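You operate a simulated robot arm through the tools that you are given. There is no shell and no other tool. Be economical: measure what you need, move in short steps, check, and stop when the job is done.

Carry out the task below with a simulated robot arm. There is one attempt and no reset: what you move stays moved.

TASK
Set the small spreader bar to the rigging card's span and pin both extensions.
Fine: each pin goes in at the extension of its own colour, pushed home.
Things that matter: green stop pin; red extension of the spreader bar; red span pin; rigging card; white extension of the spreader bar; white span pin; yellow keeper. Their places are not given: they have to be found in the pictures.

It is judged by the outcome, as a careful person would: the job done as asked, and still so three seconds after it is handed in. It fails if anything else is knocked over, pushed out of place, dropped, spilled or broken.

THE ROBOT
A 7-joint arm with a two-finger parallel gripper, fixed in place. Base frame: the origin is at the foot of the arm, x ahead of it, y to its left, z up; the work surface is at about z = 0.85. Units: m, degrees, N and s.
With the tool pointing down near the work surface it reaches from about 0.36 to 0.78 m from the base axis. Its first joint turns from -166.0 to 166.0 degrees. Payload 3.91 kg.
Tool frame: the origin (TCP) lies between the finger pads and is the grasp point; the fingertips stand 0.03 m ahead of it; z points along the fingers, y is the line along which they close. The gripper opens to 0.11 m. The fingers are 0.02 m wide and 0.01 m thick; the gripper's body (0.048 by 0.112 m) begins 0.055 m behind the TCP.
Orientation is told as [roll, pitch, yaw] about the base's x, y, z axes, in that order, counted from this pose: with the fingers straight down and closing along the base's y, the tool's x points along the base's -x, its y along +y and its z along -z.

THE INTERFACE
- The arm moves only by the tool arm_command. Its argument "rows" is a list of rows, each a list of 7 numbers: the shift along the tool's x, y, z in m, then the turn, a rotation vector about the tool's x, y, z in degrees, then the finger opening in m, from 0 to 0.11. In form: [[x, y, z, wx, wy, wz, gripper], ...]. A call has 1 to 20 rows; each row is the pose to reach, as a shift and turn from the pose commanded when the call began, along the tool's axes at that moment. Rows are played at 5 a second. More than 0.05 m and 8.6 degrees between two rows, or a gripper value outside its range, and nothing of the call is played. Where a pose cannot be reached the arm comes as near as it can. A force on the tool above 40 N (or 10 N above the force at the start of the call, whichever is more), or a blocked arm, ends the call early, and 0.2 s more pass. The fingers move at their own pace (about 0.153 m/s each) and stop on an object; they squeeze with about 26 N. The grip force told is the motor's: it shows also when the fingers shut on nothing. Time passes only in rows, and 0.2 s behind the last, so rows that repeat a pose let the fingers close. It gives the time, the measured TCP pose, the force on the tool (base axes), the opening and the grip force at its end, in the units of the frame above (readings bear some noise), with the torque about the TCP (base axes, N m) and any sound that the robot's microphone picked up.
- Cameras (640 x 400 px; columns grow to the right, rows downward): "scene" is fixed at [0.399, -0.6511, 1.6208]; the picture's right is [0.99, -0.12, 0.00], its down [-0.06, -0.46, -0.88] and it looks along [0.11, 0.88, -0.47] (base axes); focal length 352 px, centre (320, 200). "wrist" rides on the gripper at [0.077, 0.007, -0.114] in the tool frame; the picture's right is [-0.09, 1.00, 0.00], its down [-0.80, -0.07, -0.59] and it looks along [-0.59, -0.05, 0.80] (tool axes); focal length 270 px, centre (320, 200).
- get_image(camera): a new picture of that camera. The clock stands still meanwhile.
- slide_trunk(by): slides the trunk up (or, below 0, down) by that many m; the arm rides with it, the base frame stays. It gives what a move gives, with no picture.
- locate(camera, pixels): for up to 12 pixels [column, row] of the newest picture of that camera ("zoom" is the newest enlarged one), the place [x, y, z] in the base frame of the surface seen there, good to about 0.002 m. The clock stands still meanwhile.
- close_up(camera, box): a new picture of the part [left, top, right, bottom] of that camera's present view, enlarged. The clock stands still meanwhile.
- finish_job(): hands the job in; it is judged then, once.

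Go step by step. Measure first, check grasps and placings, and put right what went wrong. The budget is 80 turns and 54 pictures, counting those below and the enlarged ones. Unless the task says otherwise, let go and move clear before handing in, and close with one line.

The tools are called after "Request:" as name(argument=value, ...) on one line, values as JSON. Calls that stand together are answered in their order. arm_command: Moves the arm, as the interface text tells. Its arguments: {"type":"object","properties":{"rows":{"type":"array","items":{"type":"array","items":{"type":"number"}}}},"required":["rows"]} The other tools are called the same way: slide_trunk (by) slides the trunk up or down; get_image (camera) takes a picture; locate (camera, pixels) gives the place of the surface under pixels of a picture; close_up (camera, box) takes an enlarged picture of a part of a camera's view; finish_job () hands the job in.

At the start:

```text
clock: 0.0
eef_pos: [0.277, 0.3998, 1.2093]
tcp_rot: [0.0, 0.0, 0.0]
wrist_force: [0.5, -0.7, 0.0]
ft_torque: [0.02, 0.02, 0.0]
opening: 0.1099
grasp_force: 0.1
trunk travel left (down, up): [-0.575, 0.035]
```

scene: 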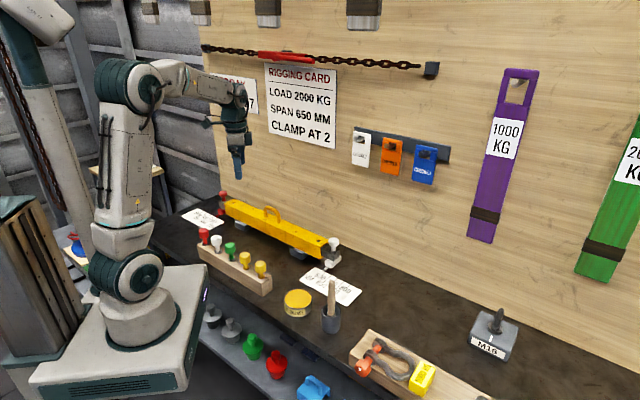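
wrist: 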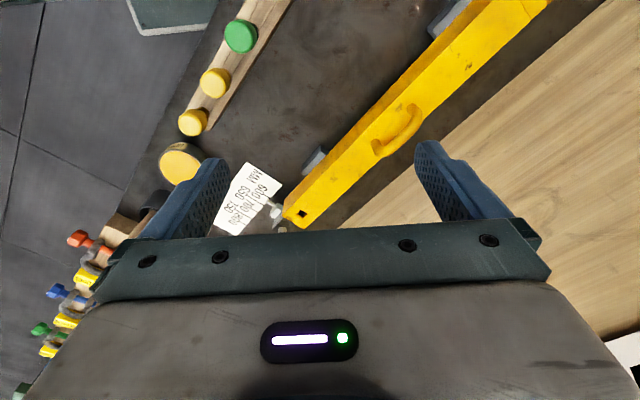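

The scene shows the yellow spreader bar around (275,228), with a pin rack at (235,262), cards at (203,218) and (330,286), and the rigging card at (300,105). I'll take enlarged views of the bar, the rack and the cards.

Request:
close_up(camera="scene", box=[170, 180, 370, 305])

Request:
close_up(camera="scene", box=[200, 50, 360, 150])

Request:
close_up(camera="scene", box=[280, 225, 370, 310])

Request:
close_up(camera="scene", box=[175, 185, 255, 235])

```text
3.20 times, centred on (270, 242) of scene
```

zoom: 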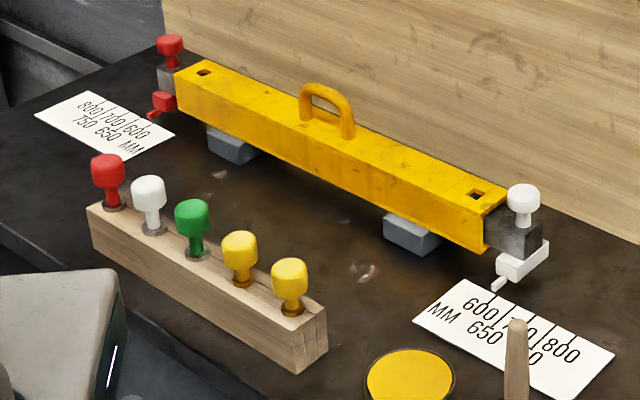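

```text
4.00 times, centred on (280, 100) of scene
```

zoom: 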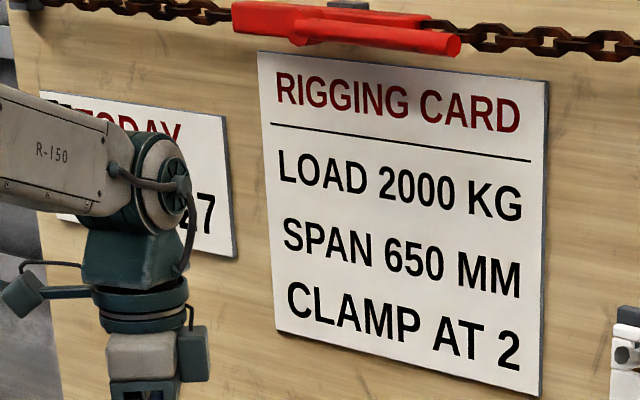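

```text
4.71 times, centred on (325, 268) of scene
```

zoom: 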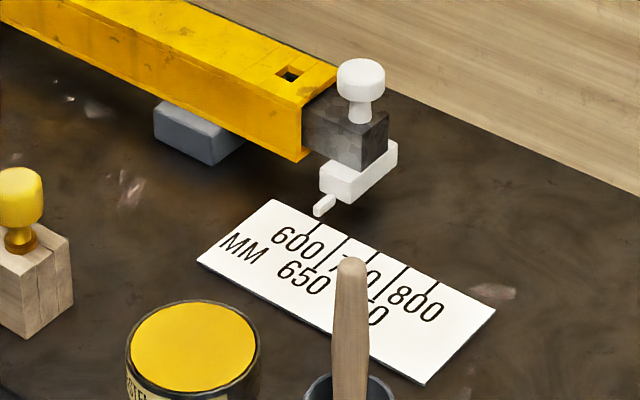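

```text
8.00 times, centred on (215, 210) of scene
```

zoom: 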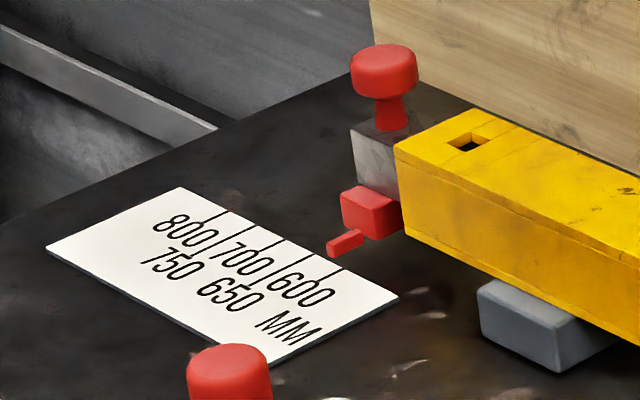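

The card calls for a span of 650 mm. Each end has a knobbed extension with a pointer over a scale card, and there is a square hole in the bar top near each end. Next I'll locate the key points.

Request:
close_up(camera="scene", box=[280, 225, 370, 310])

Request:
locate(camera="zoom", pixels=[[290, 75], [361, 68], [345, 125], [318, 207], [306, 226], [308, 220], [335, 243], [372, 256], [402, 272], [434, 287], [272, 200], [494, 312]])

Request:
close_up(camera="scene", box=[175, 185, 255, 235])

Request:
locate(camera="zoom", pixels=[[468, 144], [383, 55], [365, 130], [330, 250], [340, 268], [306, 254], [277, 242], [250, 229], [225, 212], [180, 188], [398, 298], [372, 190]])

Request:
close_up(camera="scene", box=[170, 180, 370, 305])

Request:
locate(camera="zoom", pixels=[[108, 158], [113, 205], [148, 180], [152, 228], [192, 204], [238, 236], [289, 262], [90, 207], [304, 330], [328, 318], [486, 215], [180, 75]])

```text
4.71 times, centred on (325, 268) of scene
```

zoom: 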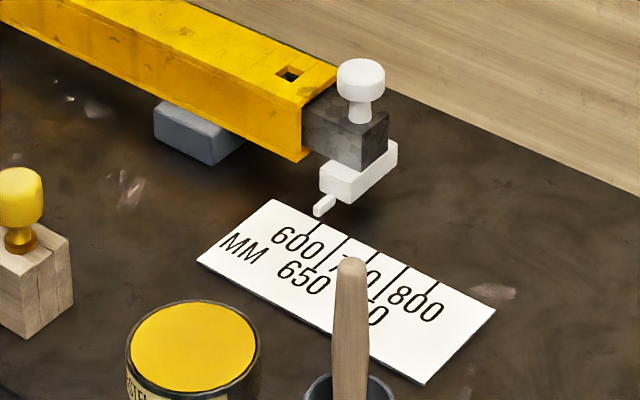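

```text
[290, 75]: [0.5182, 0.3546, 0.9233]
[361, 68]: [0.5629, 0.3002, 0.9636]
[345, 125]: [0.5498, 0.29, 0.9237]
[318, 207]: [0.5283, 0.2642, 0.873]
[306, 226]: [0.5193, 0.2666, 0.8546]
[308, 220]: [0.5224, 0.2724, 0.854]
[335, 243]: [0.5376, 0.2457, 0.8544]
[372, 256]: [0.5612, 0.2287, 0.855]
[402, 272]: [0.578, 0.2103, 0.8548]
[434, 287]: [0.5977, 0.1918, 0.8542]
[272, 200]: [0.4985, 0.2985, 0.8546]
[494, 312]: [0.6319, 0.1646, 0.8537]
```

```text
8.00 times, centred on (215, 210) of scene
```

zoom: 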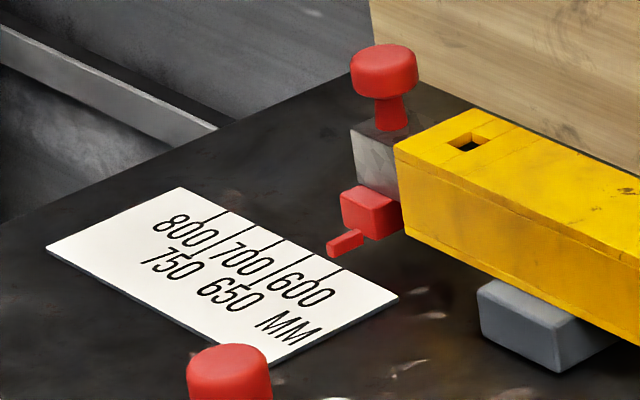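

```text
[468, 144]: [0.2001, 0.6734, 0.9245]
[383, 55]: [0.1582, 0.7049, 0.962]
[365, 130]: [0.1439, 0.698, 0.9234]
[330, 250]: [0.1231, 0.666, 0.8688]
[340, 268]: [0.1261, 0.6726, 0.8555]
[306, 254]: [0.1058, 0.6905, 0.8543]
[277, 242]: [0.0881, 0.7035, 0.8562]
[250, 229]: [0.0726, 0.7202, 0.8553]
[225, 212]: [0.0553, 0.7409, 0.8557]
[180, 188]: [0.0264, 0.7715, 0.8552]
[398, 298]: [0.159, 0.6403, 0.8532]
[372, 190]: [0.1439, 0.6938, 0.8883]
```

```text
3.20 times, centred on (270, 242) of scene
```

zoom: 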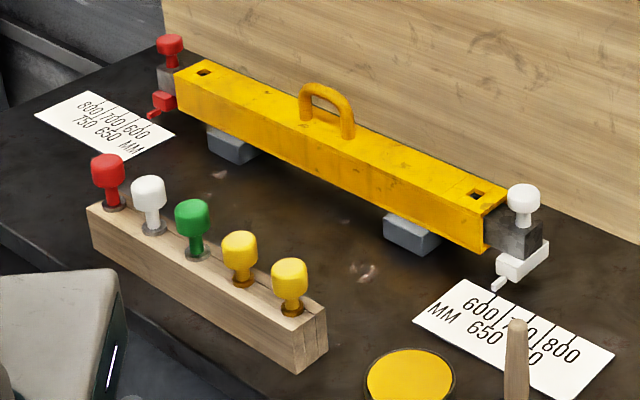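

```text
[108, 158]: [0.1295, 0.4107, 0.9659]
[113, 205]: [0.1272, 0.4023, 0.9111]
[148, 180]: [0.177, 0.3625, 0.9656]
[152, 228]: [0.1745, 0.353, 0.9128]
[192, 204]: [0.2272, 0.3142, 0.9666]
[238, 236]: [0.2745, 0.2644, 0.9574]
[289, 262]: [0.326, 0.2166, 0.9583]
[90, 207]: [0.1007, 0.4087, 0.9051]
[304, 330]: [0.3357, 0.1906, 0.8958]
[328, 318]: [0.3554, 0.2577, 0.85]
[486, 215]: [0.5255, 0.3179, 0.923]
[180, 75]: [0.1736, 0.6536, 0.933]
```

The bar runs along (0.707, -0.707), and the pointer should stop at the second tick (650) on each card. I'll move above the white knob at about (0.563, 0.300) with yaw 45, so the fingers close along the bar, and look from there.

Request:
arm_command(rows=[[-0.036, -0.0125, 0.02, 0, 0, -5.625, 0.08], [-0.072, -0.025, 0.04, 0, 0, -11.25, 0.08], [-0.108, -0.0375, 0.06, 0, 0, -16.875, 0.08], [-0.144, -0.05, 0.08, 0, 0, -22.5, 0.08], [-0.18, -0.0625, 0.1, 0, 0, -28.125, 0.08], [-0.216, -0.075, 0.12, 0, 0, -33.75, 0.08], [-0.252, -0.0875, 0.14, 0, 0, -39.375, 0.08], [-0.286, -0.1, 0.15, 0, 0, -45, 0.08], [-0.286, -0.1, 0.15, 0, 0, -45, 0.08]])

Request:
get_image(camera="wrist")

```text
clock: 2.0
eef_pos: [0.5621, 0.2999, 1.0588]
tcp_rot: [0.0, 0.0, 45.0]
wrist_force: [0.5, -0.5, 0.0]
ft_torque: [0.02, -0.02, -0.01]
opening: 0.0799
grasp_force: 0.0
trunk travel left (down, up): [-0.575, 0.035]
```

```text
44 pictures are left
```

wrist: 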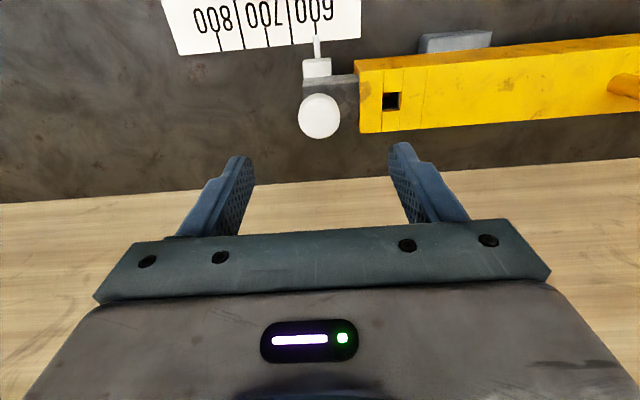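

Request:
close_up(camera="wrist", box=[160, 0, 480, 150])

Request:
locate(camera="wrist", pixels=[[317, 40], [317, 67], [320, 115], [391, 100], [362, 75], [362, 131], [306, 82], [345, 90], [219, 45], [243, 45], [268, 42], [292, 42]])

Request:
locate(camera="wrist", pixels=[[350, 125], [310, 180], [310, 200], [100, 210], [384, 93], [399, 93], [384, 109], [399, 109], [299, 116], [340, 116], [320, 95], [320, 137]])

```text
2.00 times, centred on (320, 75) of wrist
```

zoom: 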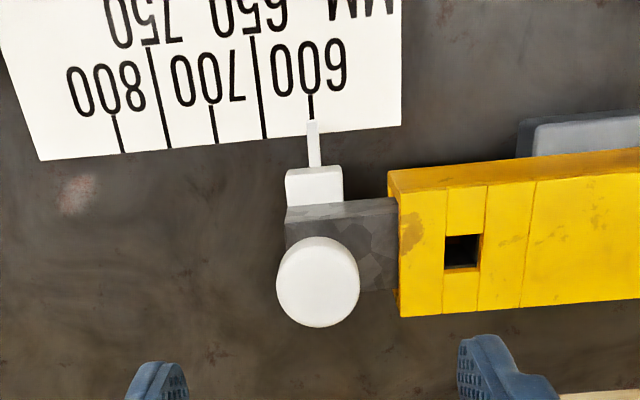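

```text
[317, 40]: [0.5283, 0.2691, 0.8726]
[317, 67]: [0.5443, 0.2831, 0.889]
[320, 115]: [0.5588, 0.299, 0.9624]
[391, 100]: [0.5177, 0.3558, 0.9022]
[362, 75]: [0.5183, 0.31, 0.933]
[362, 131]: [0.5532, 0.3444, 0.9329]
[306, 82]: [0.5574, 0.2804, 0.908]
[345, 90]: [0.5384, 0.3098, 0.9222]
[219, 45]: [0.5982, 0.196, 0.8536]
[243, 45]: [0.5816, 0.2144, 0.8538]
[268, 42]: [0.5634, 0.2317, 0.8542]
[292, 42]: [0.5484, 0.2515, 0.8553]
```

```text
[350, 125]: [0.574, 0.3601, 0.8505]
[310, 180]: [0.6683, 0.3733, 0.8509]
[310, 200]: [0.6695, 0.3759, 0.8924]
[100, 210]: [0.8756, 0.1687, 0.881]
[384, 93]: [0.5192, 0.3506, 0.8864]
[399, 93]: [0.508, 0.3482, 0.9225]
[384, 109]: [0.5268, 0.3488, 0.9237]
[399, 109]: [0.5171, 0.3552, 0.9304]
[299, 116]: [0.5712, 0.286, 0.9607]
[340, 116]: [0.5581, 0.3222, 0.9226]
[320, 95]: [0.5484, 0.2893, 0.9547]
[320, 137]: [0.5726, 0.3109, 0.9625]
```

The white pointer sits at the 600 tick (u=0.184), and 650 is at u=0.210, so it has to slide about 25 mm outward. The knob is directly under the TCP. I'll open to 55 mm, descend to z=0.966 and grip it.

Request:
arm_command(rows=[[0, 0.001, 0.03, 0, 0, 0, 0.055], [0, 0.001, 0.06, 0, 0, 0, 0.055], [0, 0.001, 0.08, 0, 0, 0, 0.055], [0, 0.001, 0.092, 0, 0, 0, 0.055], [0, 0.001, 0.092, 0, 0, 0, 0.055], [0, 0.001, 0.092, 0, 0, 0, 0.02], [0, 0.001, 0.092, 0, 0, 0, 0.02]])

Request:
get_image(camera="wrist")

```text
clock: 3.6
eef_pos: [0.5629, 0.3004, 0.9662]
tcp_rot: [0.0, 0.1, 44.9]
wrist_force: [3.5, -3.7, -0.6]
ft_torque: [0.05, -0.38, 0.02]
opening: 0.0336
grasp_force: 45.0
trunk travel left (down, up): [-0.575, 0.035]
```

```text
42 pictures are left
```

wrist: 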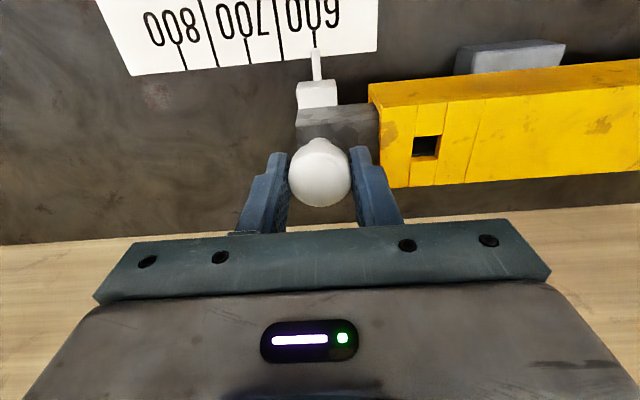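

The knob is gripped at an opening of 0.0336. I'll slide it outward 25 mm along -y of the tool in small steps.

Request:
arm_command(rows=[[0, -0.003, 0, 0, 0, 0, 0.02], [0, -0.007, 0, 0, 0, 0, 0.02], [0, -0.011, 0, 0, 0, 0, 0.02], [0, -0.015, 0, 0, 0, 0, 0.02], [0, -0.019, 0, 0, 0, 0, 0.02], [0, -0.022, 0, 0, 0, 0, 0.02], [0, -0.0245, 0, 0, 0, 0, 0.02], [0, -0.0245, 0, 0, 0, 0, 0.02]])

Request:
get_image(camera="wrist")

Request:
locate(camera="wrist", pixels=[[316, 52], [316, 78], [292, 55], [280, 60]])

```text
clock: 5.4
eef_pos: [0.5787, 0.2817, 0.9655]
tcp_rot: [0.0, 0.1, 45.0]
wrist_force: [4.9, -4.7, -1.2]
ft_torque: [-0.47, 0.24, -0.23]
opening: 0.0335
grasp_force: 45.1
trunk travel left (down, up): [-0.575, 0.035]
```

```text
41 pictures are left
```

wrist: 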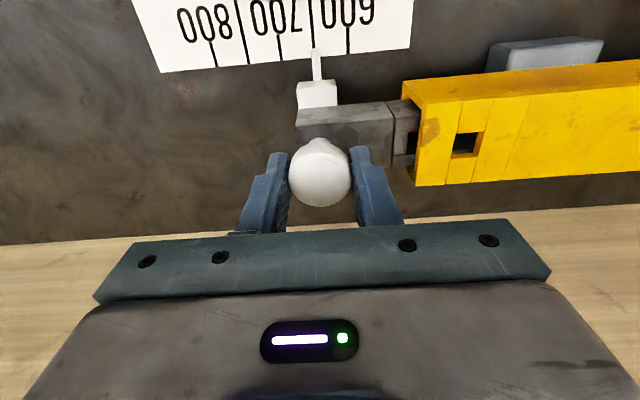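

```text
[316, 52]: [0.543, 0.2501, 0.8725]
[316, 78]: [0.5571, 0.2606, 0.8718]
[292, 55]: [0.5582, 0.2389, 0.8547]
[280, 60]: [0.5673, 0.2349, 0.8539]
```

Request:
close_up(camera="wrist", box=[240, 0, 360, 75])

Request:
close_up(camera="wrist", box=[390, 90, 520, 190])

```text
5.33 times, centred on (300, 38) of wrist
```

zoom: 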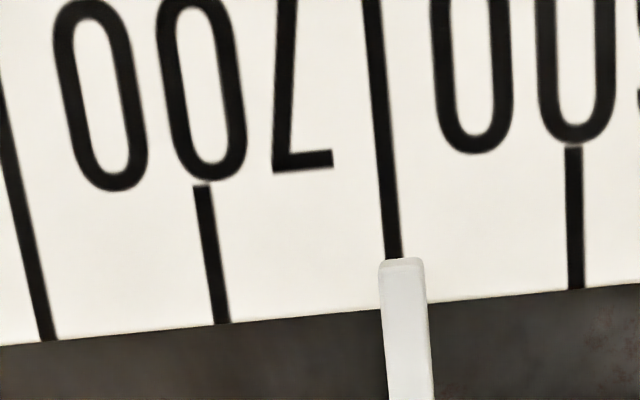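

```text
4.00 times, centred on (455, 140) of wrist
```

zoom: 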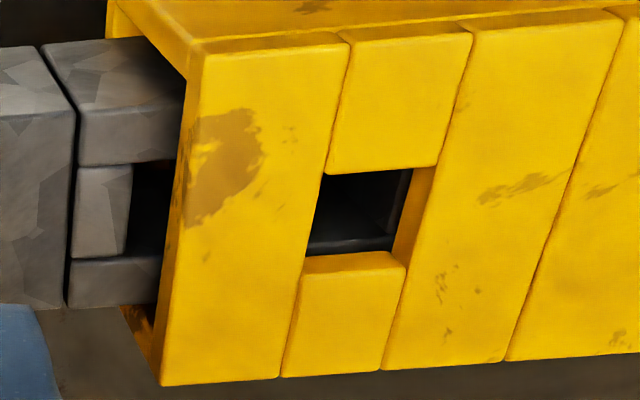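

The pointer is about 1 mm short of the 650 tick (tip centre at zoom x 402 against the tick at 395). I'll nudge it 1 mm, release, rise and look with the camera lined up on the hole.

Request:
arm_command(rows=[[0, -0.001, 0, 0, 0, 0, 0.02], [0, -0.001, 0, 0, 0, 0, 0.02], [0, -0.001, 0, 0, 0, 0, 0.05], [0, -0.001, 0, 0, 0, 0, 0.05], [0, -0.001, -0.04, 0, 0, 0, 0.05], [0.01, 0.025, -0.06, 0, 0, 0, 0.05], [0.03, 0.055, -0.08, 0, 0, 0, 0.05], [0.03, 0.055, -0.08, 0, 0, 0, 0.05]])

Request:
get_image(camera="wrist")

```text
clock: 7.2
eef_pos: [0.5194, 0.3015, 1.0466]
tcp_rot: [0.0, 0.0, 45.0]
wrist_force: [-0.8, 0.0, -0.3]
ft_torque: [0.01, 0.0, 0.01]
opening: 0.0502
grasp_force: 0.2
trunk travel left (down, up): [-0.575, 0.035]
```

```text
38 pictures are left
```

wrist: 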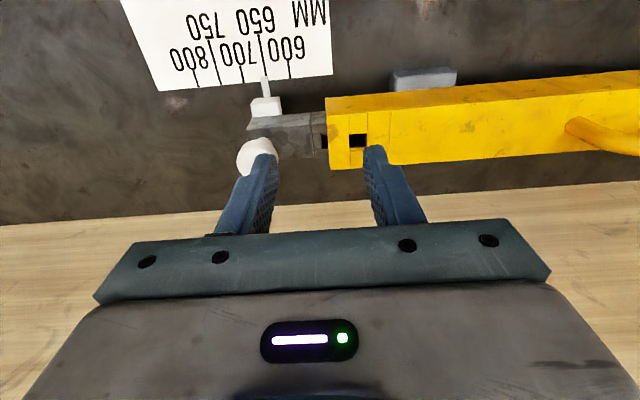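

Request:
close_up(camera="wrist", box=[230, 70, 410, 180])

Request:
locate(camera="wrist", pixels=[[266, 82], [267, 94], [261, 58], [241, 60], [357, 140], [325, 143]])

```text
3.56 times, centred on (320, 125) of wrist
```

zoom: 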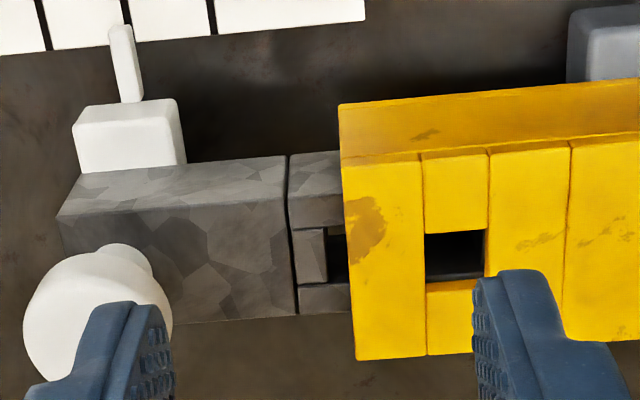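

```text
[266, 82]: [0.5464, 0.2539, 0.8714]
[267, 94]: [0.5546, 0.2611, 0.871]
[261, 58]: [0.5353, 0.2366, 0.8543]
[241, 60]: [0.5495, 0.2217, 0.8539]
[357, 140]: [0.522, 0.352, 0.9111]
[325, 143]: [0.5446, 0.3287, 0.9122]
```

I'll probe inside the bar hole to see where the extension's own hole lies. If any edge of the extension shows, it will sit at about z=0.92.

Request:
close_up(camera="wrist", box=[310, 120, 380, 165])

Request:
locate(camera="zoom", pixels=[[365, 190], [375, 190], [390, 190], [430, 190], [470, 190], [490, 190], [500, 190], [120, 210], [135, 210], [150, 210], [165, 210], [430, 230]])

```text
8.89 times, centred on (345, 142) of wrist
```

zoom: 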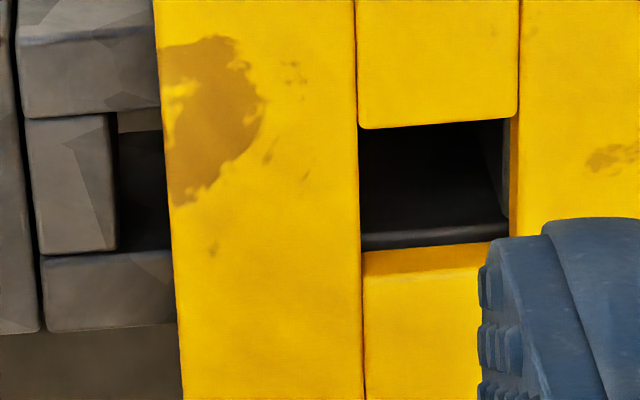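

```text
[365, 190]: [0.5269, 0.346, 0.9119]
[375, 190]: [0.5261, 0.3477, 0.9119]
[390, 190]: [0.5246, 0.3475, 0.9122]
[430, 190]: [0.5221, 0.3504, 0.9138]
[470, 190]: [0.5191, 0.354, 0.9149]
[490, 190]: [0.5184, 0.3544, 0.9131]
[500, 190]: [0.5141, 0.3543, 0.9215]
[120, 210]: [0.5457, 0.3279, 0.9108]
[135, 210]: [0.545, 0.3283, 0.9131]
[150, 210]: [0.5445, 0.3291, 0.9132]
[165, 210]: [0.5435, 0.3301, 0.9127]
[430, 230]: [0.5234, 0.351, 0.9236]
```

Request:
locate(camera="zoom", pixels=[[350, 200], [352, 150], [356, 100], [525, 60], [524, 100], [523, 180], [440, 118], [440, 110], [440, 270], [430, 262], [110, 180], [100, 180]])

```text
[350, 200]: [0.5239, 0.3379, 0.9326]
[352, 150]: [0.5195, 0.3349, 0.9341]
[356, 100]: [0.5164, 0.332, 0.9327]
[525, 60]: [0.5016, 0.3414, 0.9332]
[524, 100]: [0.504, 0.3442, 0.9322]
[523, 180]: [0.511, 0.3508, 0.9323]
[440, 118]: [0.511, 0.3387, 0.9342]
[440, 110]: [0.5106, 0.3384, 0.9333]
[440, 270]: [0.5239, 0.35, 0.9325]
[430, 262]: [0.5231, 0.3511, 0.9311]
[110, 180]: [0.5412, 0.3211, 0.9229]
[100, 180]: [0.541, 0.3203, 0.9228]
```

The bar hole spans u≈[0.114, 0.131] and the extension hole inferred from a 25 mm pitch is about [0.114, 0.130], so white is aligned to within a millimetre. Next I'll rise and go over the red knob at about (0.158, 0.705).

Request:
arm_command(rows=[[0, 0, -0.04, 0, 0, 0, 0.055], [0, 0.02, -0.08, 0, 0, 0, 0.055], [0, 0.065, -0.08, 0, 0, 0, 0.055], [0, 0.11, -0.08, 0, 0, 0, 0.055], [0, 0.155, -0.08, 0, 0, 0, 0.055], [0, 0.2, -0.08, 0, 0, 0, 0.055], [0, 0.245, -0.08, 0, 0, 0, 0.055], [0, 0.29, -0.08, 0, 0, 0, 0.055], [0, 0.335, -0.08, 0, 0, 0, 0.055], [0, 0.38, -0.08, 0, 0, 0, 0.055], [0, 0.425, -0.08, 0, 0, 0, 0.055], [-0.01, 0.47, -0.08, 0, 0, 0, 0.055], [-0.02, 0.51, -0.06, 0, 0, 0, 0.055], [-0.028, 0.541, -0.03, 0, 0, 0, 0.055], [-0.028, 0.541, -0.015, 0, 0, 0, 0.055], [-0.028, 0.541, -0.015, 0, 0, 0, 0.055]])

Request:
get_image(camera="wrist")

```text
clock: 10.6
eef_pos: [0.1567, 0.7045, 1.0626]
tcp_rot: [0.0, -0.1, 44.9]
wrist_force: [1.2, -0.5, 0.1]
ft_torque: [-0.01, 0.02, -0.03]
opening: 0.055
grasp_force: 0.1
trunk travel left (down, up): [-0.575, 0.035]
```

```text
35 pictures are left
```

wrist: 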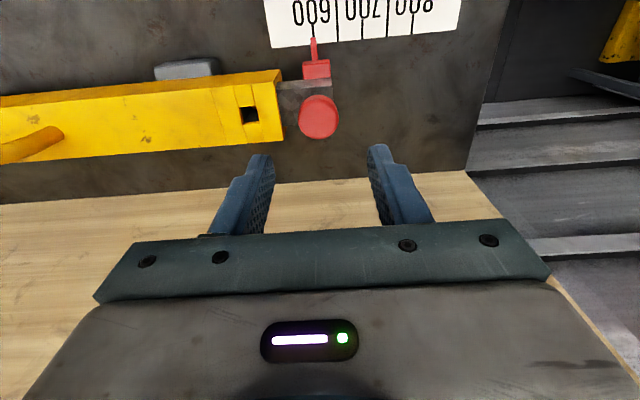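

Request:
locate(camera="wrist", pixels=[[313, 43], [316, 68], [319, 115], [335, 115], [303, 115], [337, 40], [362, 38], [387, 34], [414, 32], [249, 115]])

Request:
close_up(camera="wrist", box=[220, 0, 440, 140])

```text
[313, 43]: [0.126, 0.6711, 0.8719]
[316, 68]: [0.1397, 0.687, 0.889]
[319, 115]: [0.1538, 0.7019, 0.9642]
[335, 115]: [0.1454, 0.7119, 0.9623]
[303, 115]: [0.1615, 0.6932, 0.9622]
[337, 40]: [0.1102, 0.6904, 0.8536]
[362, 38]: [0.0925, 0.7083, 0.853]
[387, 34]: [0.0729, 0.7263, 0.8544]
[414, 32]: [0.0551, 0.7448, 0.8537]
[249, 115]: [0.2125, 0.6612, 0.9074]
```

```text
2.86 times, centred on (330, 70) of wrist
```

zoom: 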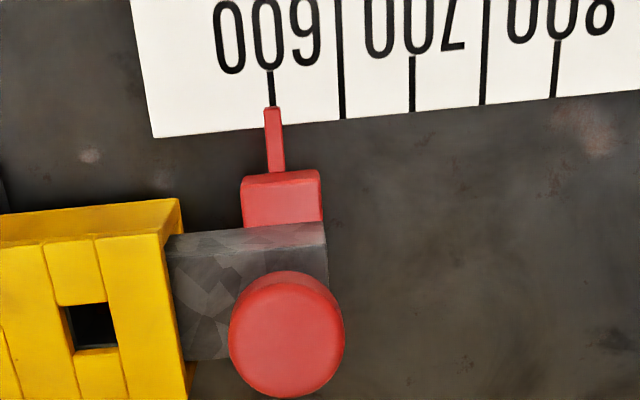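

The red pointer is also at 600 (u'=0.385), and 650 is at 0.410, so the move is 25 mm outward. I'll descend, grip the knob and slide it along +y of the tool.

Request:
arm_command(rows=[[0, 0, 0.03, 0, 0, 0, 0.055], [0, 0, 0.06, 0, 0, 0, 0.055], [0, 0, 0.085, 0, 0, 0, 0.055], [0, 0, 0.097, 0, 0, 0, 0.055], [0, 0, 0.097, 0, 0, 0, 0.055], [0, 0, 0.097, 0, 0, 0, 0.02], [0, 0, 0.097, 0, 0, 0, 0.02], [0, 0.003, 0.097, 0, 0, 0, 0.02], [0, 0.007, 0.097, 0, 0, 0, 0.02], [0, 0.011, 0.097, 0, 0, 0, 0.02], [0, 0.015, 0.097, 0, 0, 0, 0.02], [0, 0.019, 0.097, 0, 0, 0, 0.02], [0, 0.022, 0.097, 0, 0, 0, 0.02], [0, 0.025, 0.097, 0, 0, 0, 0.02], [0, 0.025, 0.097, 0, 0, 0, 0.02]])

Request:
get_image(camera="wrist")

Request:
close_up(camera="wrist", box=[260, 0, 380, 75])

```text
clock: 13.8
eef_pos: [0.1384, 0.7209, 0.9631]
tcp_rot: [-0.1, 0.2, 45.0]
wrist_force: [-4.3, -10.3, -10.9]
ft_torque: [-0.35, 0.05, 0.06]
opening: 0.0335
grasp_force: 45.0
trunk travel left (down, up): [-0.575, 0.035]
```

```text
33 pictures are left
```

wrist: 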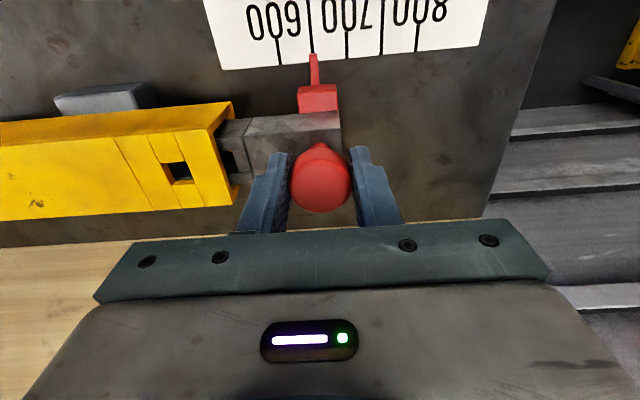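

```text
5.33 times, centred on (320, 38) of wrist
```

zoom: 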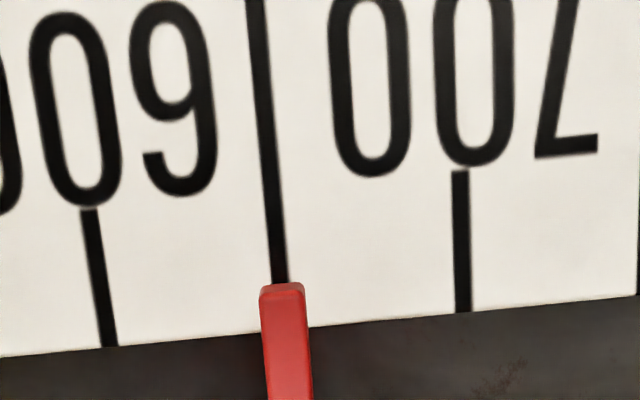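

The red pointer lines up with 650 (zoom 283 against 280). I'll release, rise and look at both ends from the scene camera.

Request:
arm_command(rows=[[0, 0, 0, 0, 0, 0, 0.05], [0, 0, 0, 0, 0, 0, 0.05], [0, 0, -0.04, 0, 0, 0, 0.05], [0.01, -0.025, -0.06, 0, 0, 0, 0.05], [0.03, -0.065, -0.08, 0, 0, 0, 0.05], [0.03, -0.085, -0.08, 0, 0, 0, 0.05], [0.03, -0.085, -0.08, 0, 0, 0, 0.05]])

Request:
get_image(camera="wrist")

Request:
close_up(camera="wrist", box=[280, 100, 400, 180])

Request:
close_up(camera="scene", box=[190, 215, 280, 300])

```text
clock: 15.4
eef_pos: [0.1782, 0.641, 1.0454]
tcp_rot: [0.0, 0.0, 45.1]
wrist_force: [0.2, 0.1, 0.1]
ft_torque: [-0.01, -0.02, -0.02]
opening: 0.0501
grasp_force: 0.1
trunk travel left (down, up): [-0.575, 0.035]
```

```text
31 pictures are left
```

wrist: 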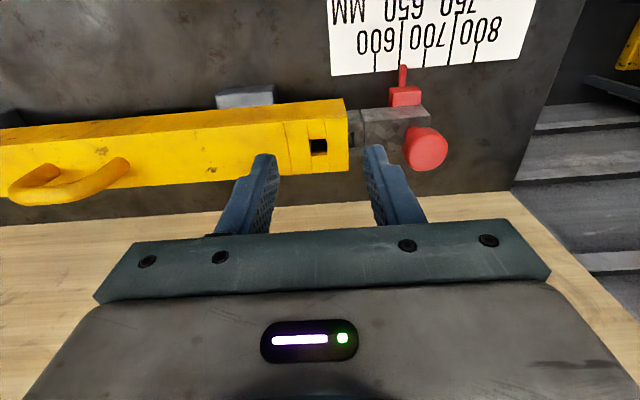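

```text
5.00 times, centred on (340, 140) of wrist
```

zoom: 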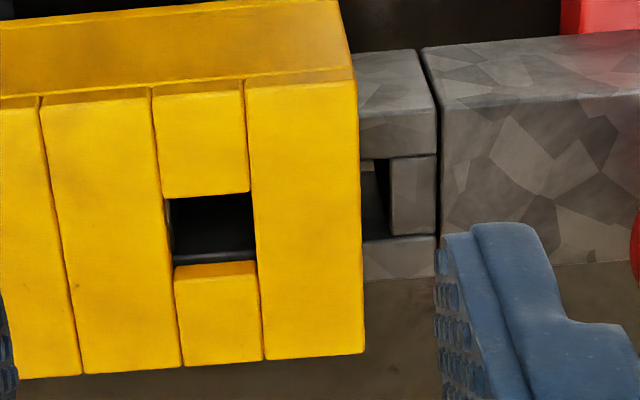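

```text
4.71 times, centred on (235, 258) of scene
```

zoom: 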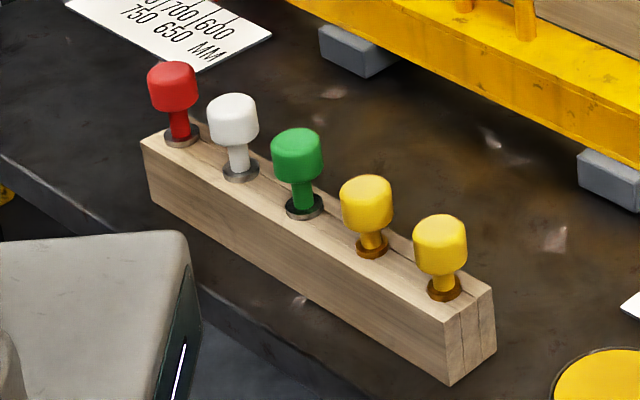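

Both extensions look well aligned. I'll measure the red hole's edges and the pin positions.

Request:
locate(camera="wrist", pixels=[[311, 148], [332, 148], [318, 136], [322, 157], [312, 143], [331, 143]])

Request:
locate(camera="zoom", pixels=[[175, 68], [150, 85], [197, 85], [180, 140], [232, 100], [208, 118], [258, 118], [240, 172], [297, 135], [365, 182], [175, 102], [234, 136]])

```text
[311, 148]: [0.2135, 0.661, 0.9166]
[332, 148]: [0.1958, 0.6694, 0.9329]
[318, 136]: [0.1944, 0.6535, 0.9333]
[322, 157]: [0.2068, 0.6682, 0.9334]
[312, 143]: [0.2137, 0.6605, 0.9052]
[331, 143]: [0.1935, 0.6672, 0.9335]
```

```text
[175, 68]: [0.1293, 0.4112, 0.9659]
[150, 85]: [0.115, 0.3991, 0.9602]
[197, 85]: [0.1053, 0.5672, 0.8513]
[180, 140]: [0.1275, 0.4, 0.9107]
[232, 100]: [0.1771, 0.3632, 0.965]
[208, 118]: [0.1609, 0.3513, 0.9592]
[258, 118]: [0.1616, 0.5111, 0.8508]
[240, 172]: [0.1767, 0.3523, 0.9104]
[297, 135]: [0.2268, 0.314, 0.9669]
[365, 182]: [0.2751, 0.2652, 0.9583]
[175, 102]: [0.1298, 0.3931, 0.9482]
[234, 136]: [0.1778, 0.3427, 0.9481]
```

Red hole centre is about u'=0.323, v=0.609. The red pin head is at about (0.130, 0.411) with its top at 0.966. I'll move above the red pin.

Request:
arm_command(rows=[[0.03, -0.02, -0.01, 0, 0, 0, 0.06], [0.065, -0.04, -0.01, 0, 0, 0, 0.06], [0.1, -0.06, -0.01, 0, 0, 0, 0.06], [0.13, -0.085, -0.01, 0, 0, 0, 0.06], [0.165, -0.105, -0.01, 0, 0, 0, 0.06], [0.197, -0.128, -0.01, 0, 0, 0, 0.06], [0.197, -0.128, -0.01, 0, 0, 0, 0.06]])

Request:
get_image(camera="wrist")

```text
clock: 17.0
eef_pos: [0.13, 0.4095, 1.0534]
tcp_rot: [0.1, 0.0, 45.0]
wrist_force: [0.2, 0.9, -1.0]
ft_torque: [-0.03, -0.02, -0.01]
opening: 0.0597
grasp_force: 0.1
trunk travel left (down, up): [-0.575, 0.035]
```

```text
28 pictures are left
```

wrist: 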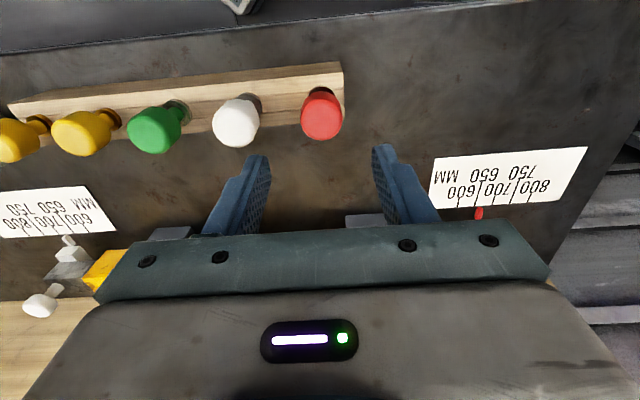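

The red pin head is at (322, 115), centred just as the knobs were. I'll descend to z≈0.954 and grip.

Request:
arm_command(rows=[[0, 0.0, 0.03, 0, 0, 0, 0.06], [0, 0.0, 0.06, 0, 0, 0, 0.06], [0, 0.0, 0.085, 0, 0, 0, 0.06], [0, 0.0, 0.099, 0, 0, 0, 0.06], [0, 0.0, 0.099, 0, 0, 0, 0.06], [0, 0.0, 0.099, 0, 0, 0, 0.02], [0, 0.0, 0.099, 0, 0, 0, 0.02], [0, 0.0, 0.099, 0, 0, 0, 0.02]])

Request:
get_image(camera="wrist")

```text
clock: 18.8
eef_pos: [0.1279, 0.4107, 0.956]
tcp_rot: [0.0, 0.0, 44.9]
wrist_force: [0.2, 0.2, 0.3]
ft_torque: [0.02, 0.01, 0.02]
opening: 0.0331
grasp_force: 26.3
trunk travel left (down, up): [-0.575, 0.035]
```

```text
27 pictures are left
```

wrist: 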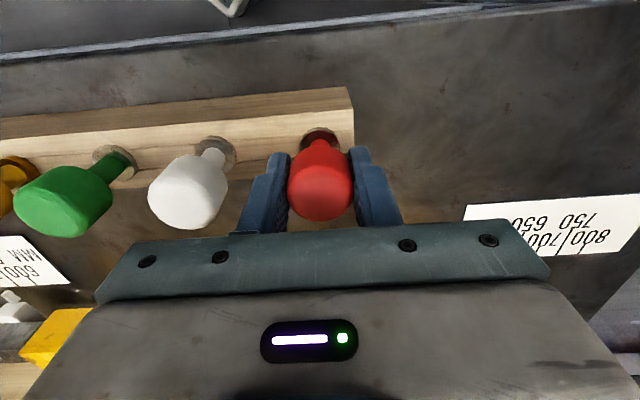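

The red pin is gripped at 0.033. I'll lift it straight up and look.

Request:
arm_command(rows=[[0, 0, -0.01, 0, 0, 0, 0.02], [0, 0, -0.025, 0, 0, 0, 0.02], [0, 0, -0.05, 0, 0, 0, 0.02], [0, 0, -0.08, 0, 0, 0, 0.02], [0, 0, -0.11, 0, 0, 0, 0.02], [0, 0, -0.11, 0, 0, 0, 0.02]])

Request:
close_up(camera="scene", box=[160, 150, 300, 270])

Request:
get_image(camera="wrist")

```text
clock: 20.2
eef_pos: [0.1271, 0.4102, 1.0674]
tcp_rot: [-0.1, 0.0, 45.1]
wrist_force: [0.3, 0.0, -0.9]
ft_torque: [0.04, -0.03, 0.0]
opening: 0.0331
grasp_force: 26.0
trunk travel left (down, up): [-0.575, 0.035]
```

```text
3.33 times, centred on (230, 210) of scene
```

zoom: 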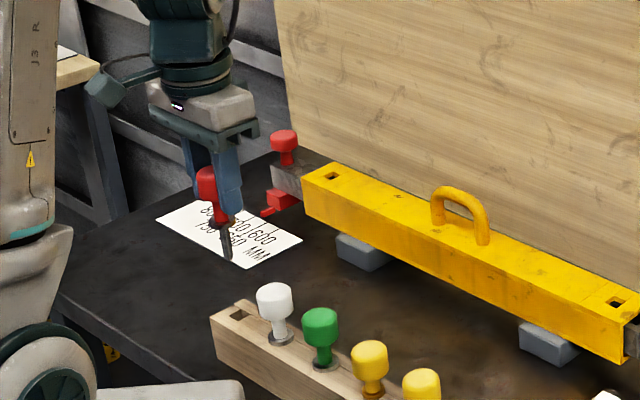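

```text
25 pictures are left
```

wrist: 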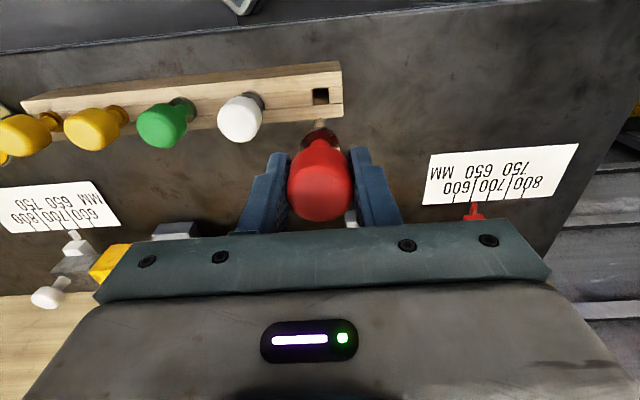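

The pin is held upright with a square shaft about 40 mm long, aligned with the bar. I'll measure the vacated rack hole to learn the pin's offset from the TCP, and the shaft tip.

Request:
close_up(camera="wrist", box=[270, 70, 370, 170])

Request:
locate(camera="zoom", pixels=[[280, 90], [376, 90], [320, 48], [320, 132], [318, 208], [320, 240], [300, 260], [345, 260]])

```text
4.00 times, centred on (320, 120) of wrist
```

zoom: 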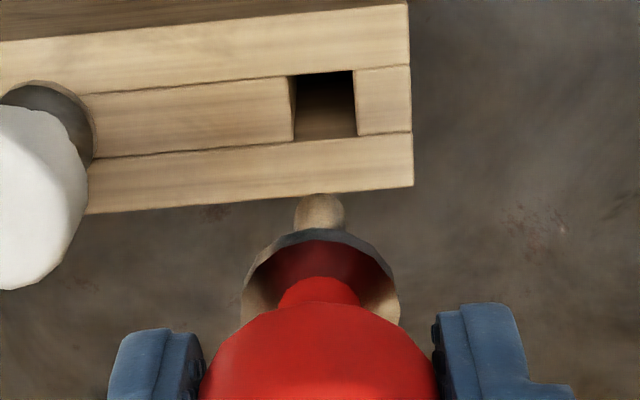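

```text
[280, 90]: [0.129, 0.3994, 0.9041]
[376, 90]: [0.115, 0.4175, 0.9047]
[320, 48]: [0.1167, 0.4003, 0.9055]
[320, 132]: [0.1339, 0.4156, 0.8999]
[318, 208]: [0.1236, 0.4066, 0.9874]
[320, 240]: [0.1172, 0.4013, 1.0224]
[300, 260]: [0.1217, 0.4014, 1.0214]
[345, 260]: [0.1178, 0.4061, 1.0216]
```

The pin axis coincides with the TCP (shaft at u=-0.200, v≈0.380), and the tip is roughly 85 mm below the TCP. I'll carry it over the red hole at u=-0.323, v=0.6095.

Request:
arm_command(rows=[[-0.03, 0.015, -0.01, 0, 0, 0, 0.02], [-0.065, 0.033, -0.01, 0, 0, 0, 0.02], [-0.1, 0.052, -0.01, 0, 0, 0, 0.02], [-0.135, 0.07, -0.01, 0, 0, 0, 0.02], [-0.17, 0.09, -0.01, 0, 0, 0, 0.02], [-0.2, 0.108, -0.01, 0, 0, 0, 0.02], [-0.2295, 0.123, 0, 0, 0, 0, 0.02], [-0.2295, 0.123, 0.022, 0, 0, 0, 0.02], [-0.2295, 0.123, 0.022, 0, 0, 0, 0.02], [-0.2295, 0.123, 0.022, 0, 0, 0, 0.02]])

Request:
get_image(camera="wrist")

Request:
close_up(camera="wrist", box=[260, 80, 380, 180])

Request:
close_up(camera="scene", box=[200, 170, 280, 230])

```text
clock: 22.4
eef_pos: [0.2049, 0.6574, 1.0434]
tcp_rot: [0.1, 0.0, 45.1]
wrist_force: [-0.4, 0.1, -1.3]
ft_torque: [0.0, 0.03, 0.01]
opening: 0.033
grasp_force: 25.8
trunk travel left (down, up): [-0.575, 0.035]
```

```text
23 pictures are left
```

wrist: 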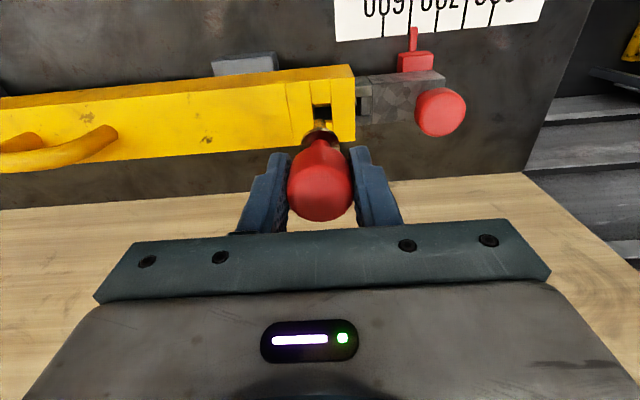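

```text
4.00 times, centred on (320, 130) of wrist
```

zoom: 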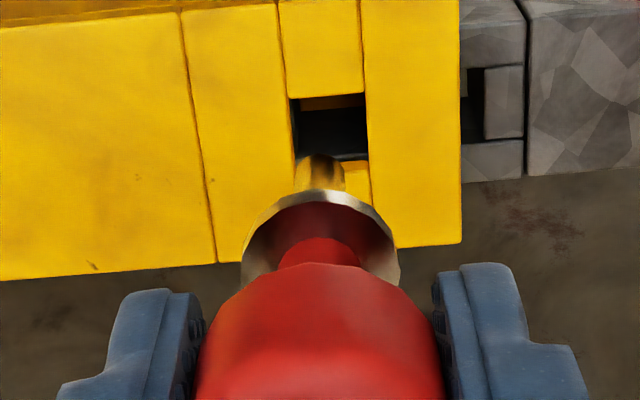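

```text
6.67 times, centred on (240, 200) of scene
```

zoom: 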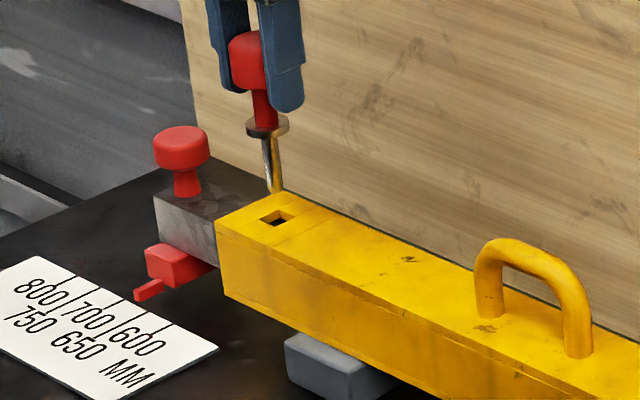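

The tip sits about 2 mm to the left of the hole centre (zoom x 320 against 331). I'll locate the tip and hole edges to settle the offset across the bar.

Request:
locate(camera="wrist", pixels=[[320, 120.5], [320, 122], [320, 124], [322, 102], [320, 100], [328, 122.5], [328, 125], [335, 112], [309, 112], [316, 123], [324, 123]])

```text
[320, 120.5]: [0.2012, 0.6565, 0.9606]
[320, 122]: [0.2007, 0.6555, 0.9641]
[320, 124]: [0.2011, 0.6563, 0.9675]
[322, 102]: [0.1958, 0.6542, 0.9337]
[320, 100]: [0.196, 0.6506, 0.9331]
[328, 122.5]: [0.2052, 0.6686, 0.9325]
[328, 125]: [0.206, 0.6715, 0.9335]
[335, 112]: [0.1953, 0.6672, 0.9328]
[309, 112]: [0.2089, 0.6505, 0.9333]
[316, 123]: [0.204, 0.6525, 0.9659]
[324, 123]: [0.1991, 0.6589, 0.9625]
```

Tip is at about u=-0.322, v=0.6105, and the hole centre is about (-0.3234, 0.6095). I'll correct by +1.7 mm in tool y and +1.3 mm in tool x, then go down partway.

Request:
arm_command(rows=[[0.0013, 0.0018, 0, 0, 0, 0, 0.02], [0.0013, 0.0018, 0.01, 0, 0, 0, 0.02], [0.0013, 0.0018, 0.017, 0, 0, 0, 0.02], [0.0013, 0.0018, 0.024, 0, 0, 0, 0.02], [0.0013, 0.0018, 0.031, 0, 0, 0, 0.02], [0.0013, 0.0018, 0.031, 0, 0, 0, 0.02]])

Request:
close_up(camera="wrist", box=[260, 80, 380, 180])

```text
clock: 23.8
eef_pos: [0.2023, 0.66, 1.0111]
tcp_rot: [0.0, 0.0, 45.0]
wrist_force: [0.7, -0.3, -0.4]
ft_torque: [0.0, 0.01, 0.01]
opening: 0.0331
grasp_force: 26.0
trunk travel left (down, up): [-0.575, 0.035]
```

```text
4.00 times, centred on (320, 130) of wrist
```

zoom: 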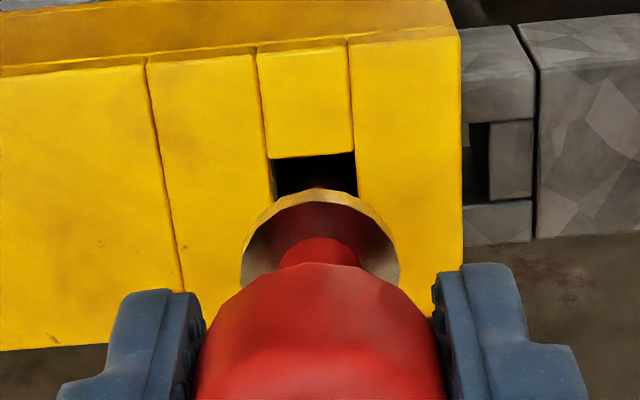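

There is no contact force and the tip is entering the hole. I'll continue down until the collar seats.

Request:
arm_command(rows=[[0, 0, 0.005, 0, 0, 0, 0.02], [0, 0, 0.01, 0, 0, 0, 0.02], [0, 0, 0.015, 0, 0, 0, 0.02], [0, 0, 0.019, 0, 0, 0, 0.02], [0, 0, 0.022, 0, 0, 0, 0.02], [0, 0, 0.025, 0, 0, 0, 0.02], [0, 0, 0.027, 0, 0, 0, 0.02], [0, 0, 0.029, 0, 0, 0, 0.02], [0, 0, 0.031, 0, 0, 0, 0.02]])

Request:
get_image(camera="wrist")

Request:
close_up(camera="scene", box=[200, 170, 280, 230])

```text
clock: 25.8
eef_pos: [0.2009, 0.6589, 0.9827]
tcp_rot: [0.2, -0.1, 45.0]
wrist_force: [-0.1, -0.7, 5.3]
ft_torque: [-0.09, -0.02, 0.01]
opening: 0.0331
grasp_force: 25.6
trunk travel left (down, up): [-0.575, 0.035]
```

```text
19 pictures are left
```

wrist: 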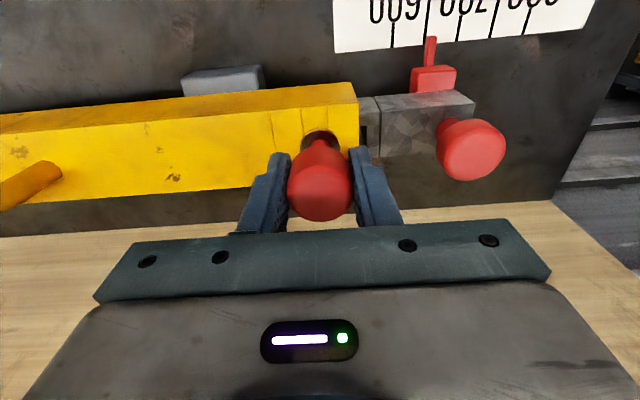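

```text
6.67 times, centred on (240, 200) of scene
```

zoom: 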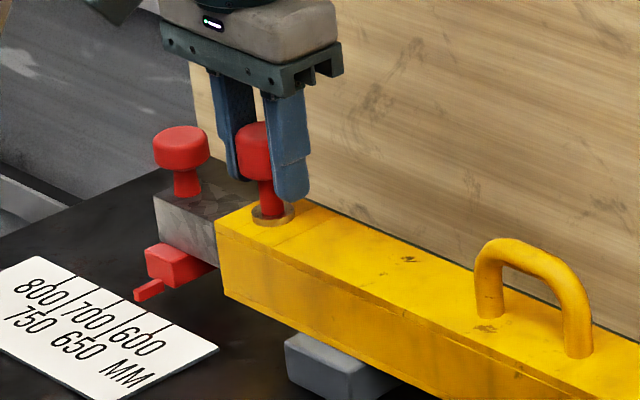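

The collar is on the bar at TCP z=0.983 with about 5 N of contact. I'll press 2 mm more to be sure it is home, release, rise and check.

Request:
arm_command(rows=[[0, 0, 0.001, 0, 0, 0, 0.02], [0, 0, 0.002, 0, 0, 0, 0.02], [0, 0, 0.0, 0, 0, 0, 0.02], [0, 0, 0.0, 0, 0, 0, 0.055], [0, 0, 0.0, 0, 0, 0, 0.055], [0, 0, -0.03, 0, 0, 0, 0.055], [0, 0, -0.06, 0, 0, 0, 0.055], [0, 0, -0.08, 0, 0, 0, 0.055], [0, 0, -0.08, 0, 0, 0, 0.055]])

Request:
get_image(camera="wrist")

Request:
locate(camera="wrist", pixels=[[320, 85], [313, 90], [327, 90], [320, 110], [345, 100], [300, 115]])

```text
clock: 27.8
eef_pos: [0.2021, 0.6586, 1.0608]
tcp_rot: [-0.1, 0.0, 45.0]
wrist_force: [0.0, -0.4, 1.2]
ft_torque: [-0.01, -0.02, 0.0]
opening: 0.055
grasp_force: 0.1
trunk travel left (down, up): [-0.575, 0.035]
```

```text
17 pictures are left
```

wrist: 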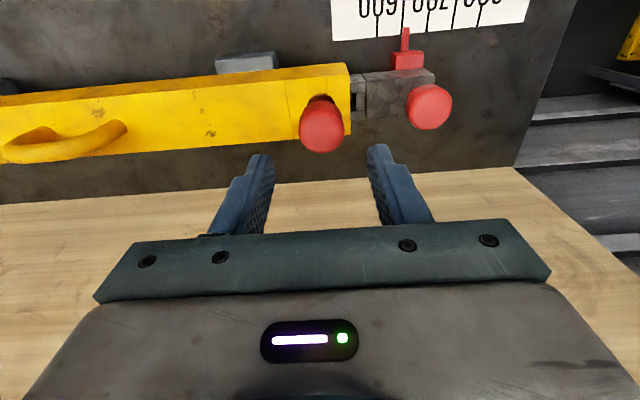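

```text
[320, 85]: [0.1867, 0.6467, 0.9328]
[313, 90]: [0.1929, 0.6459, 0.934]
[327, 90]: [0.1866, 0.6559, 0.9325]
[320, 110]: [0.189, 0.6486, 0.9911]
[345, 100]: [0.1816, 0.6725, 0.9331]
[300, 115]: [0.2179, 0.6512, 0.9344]
```

Red is seated. Next I'll go over the white pin at about (0.1775, 0.362).

Request:
arm_command(rows=[[0.037, -0.032, 0, 0, 0, 0, 0.06], [0.072, -0.064, 0, 0, 0, 0, 0.06], [0.107, -0.095, 0, 0, 0, 0, 0.06], [0.142, -0.125, 0, 0, 0, 0, 0.06], [0.177, -0.15, 0, 0, 0, 0, 0.06], [0.204, -0.175, 0, 0, 0, 0, 0.06], [0.2271, -0.1923, 0.007, 0, 0, 0, 0.06], [0.2271, -0.1923, 0.007, 0, 0, 0, 0.06]])

Request:
get_image(camera="wrist")

```text
clock: 29.6
eef_pos: [0.1781, 0.3637, 1.0526]
tcp_rot: [0.0, 0.0, 44.9]
wrist_force: [0.3, -0.4, -0.6]
ft_torque: [0.0, -0.01, -0.02]
opening: 0.0601
grasp_force: 0.1
trunk travel left (down, up): [-0.575, 0.035]
```

```text
16 pictures are left
```

wrist: 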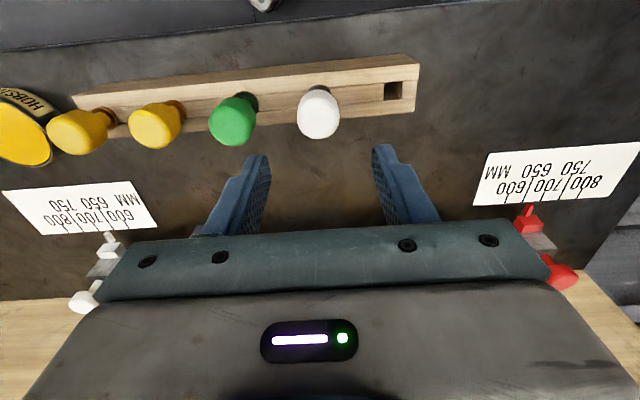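

The white head is at (318, 113). I'll apply small corrections, descend to z≈0.955, grip, and lift.

Request:
arm_command(rows=[[0.0015, -0.0015, 0.03, 0, 0, 0, 0.06], [0.0015, -0.0015, 0.06, 0, 0, 0, 0.06], [0.0015, -0.0015, 0.085, 0, 0, 0, 0.06], [0.0015, -0.0015, 0.098, 0, 0, 0, 0.06], [0.0015, -0.0015, 0.098, 0, 0, 0, 0.06], [0.0015, -0.0015, 0.098, 0, 0, 0, 0.02], [0.0015, -0.0015, 0.098, 0, 0, 0, 0.02], [0.0015, -0.0015, 0.098, 0, 0, 0, 0.02]])

```text
clock: 31.4
eef_pos: [0.1782, 0.3617, 0.9557]
tcp_rot: [-0.1, 0.0, 45.0]
wrist_force: [-0.1, 0.8, 0.4]
ft_torque: [0.01, 0.02, 0.03]
opening: 0.033
grasp_force: 26.2
trunk travel left (down, up): [-0.575, 0.035]
```

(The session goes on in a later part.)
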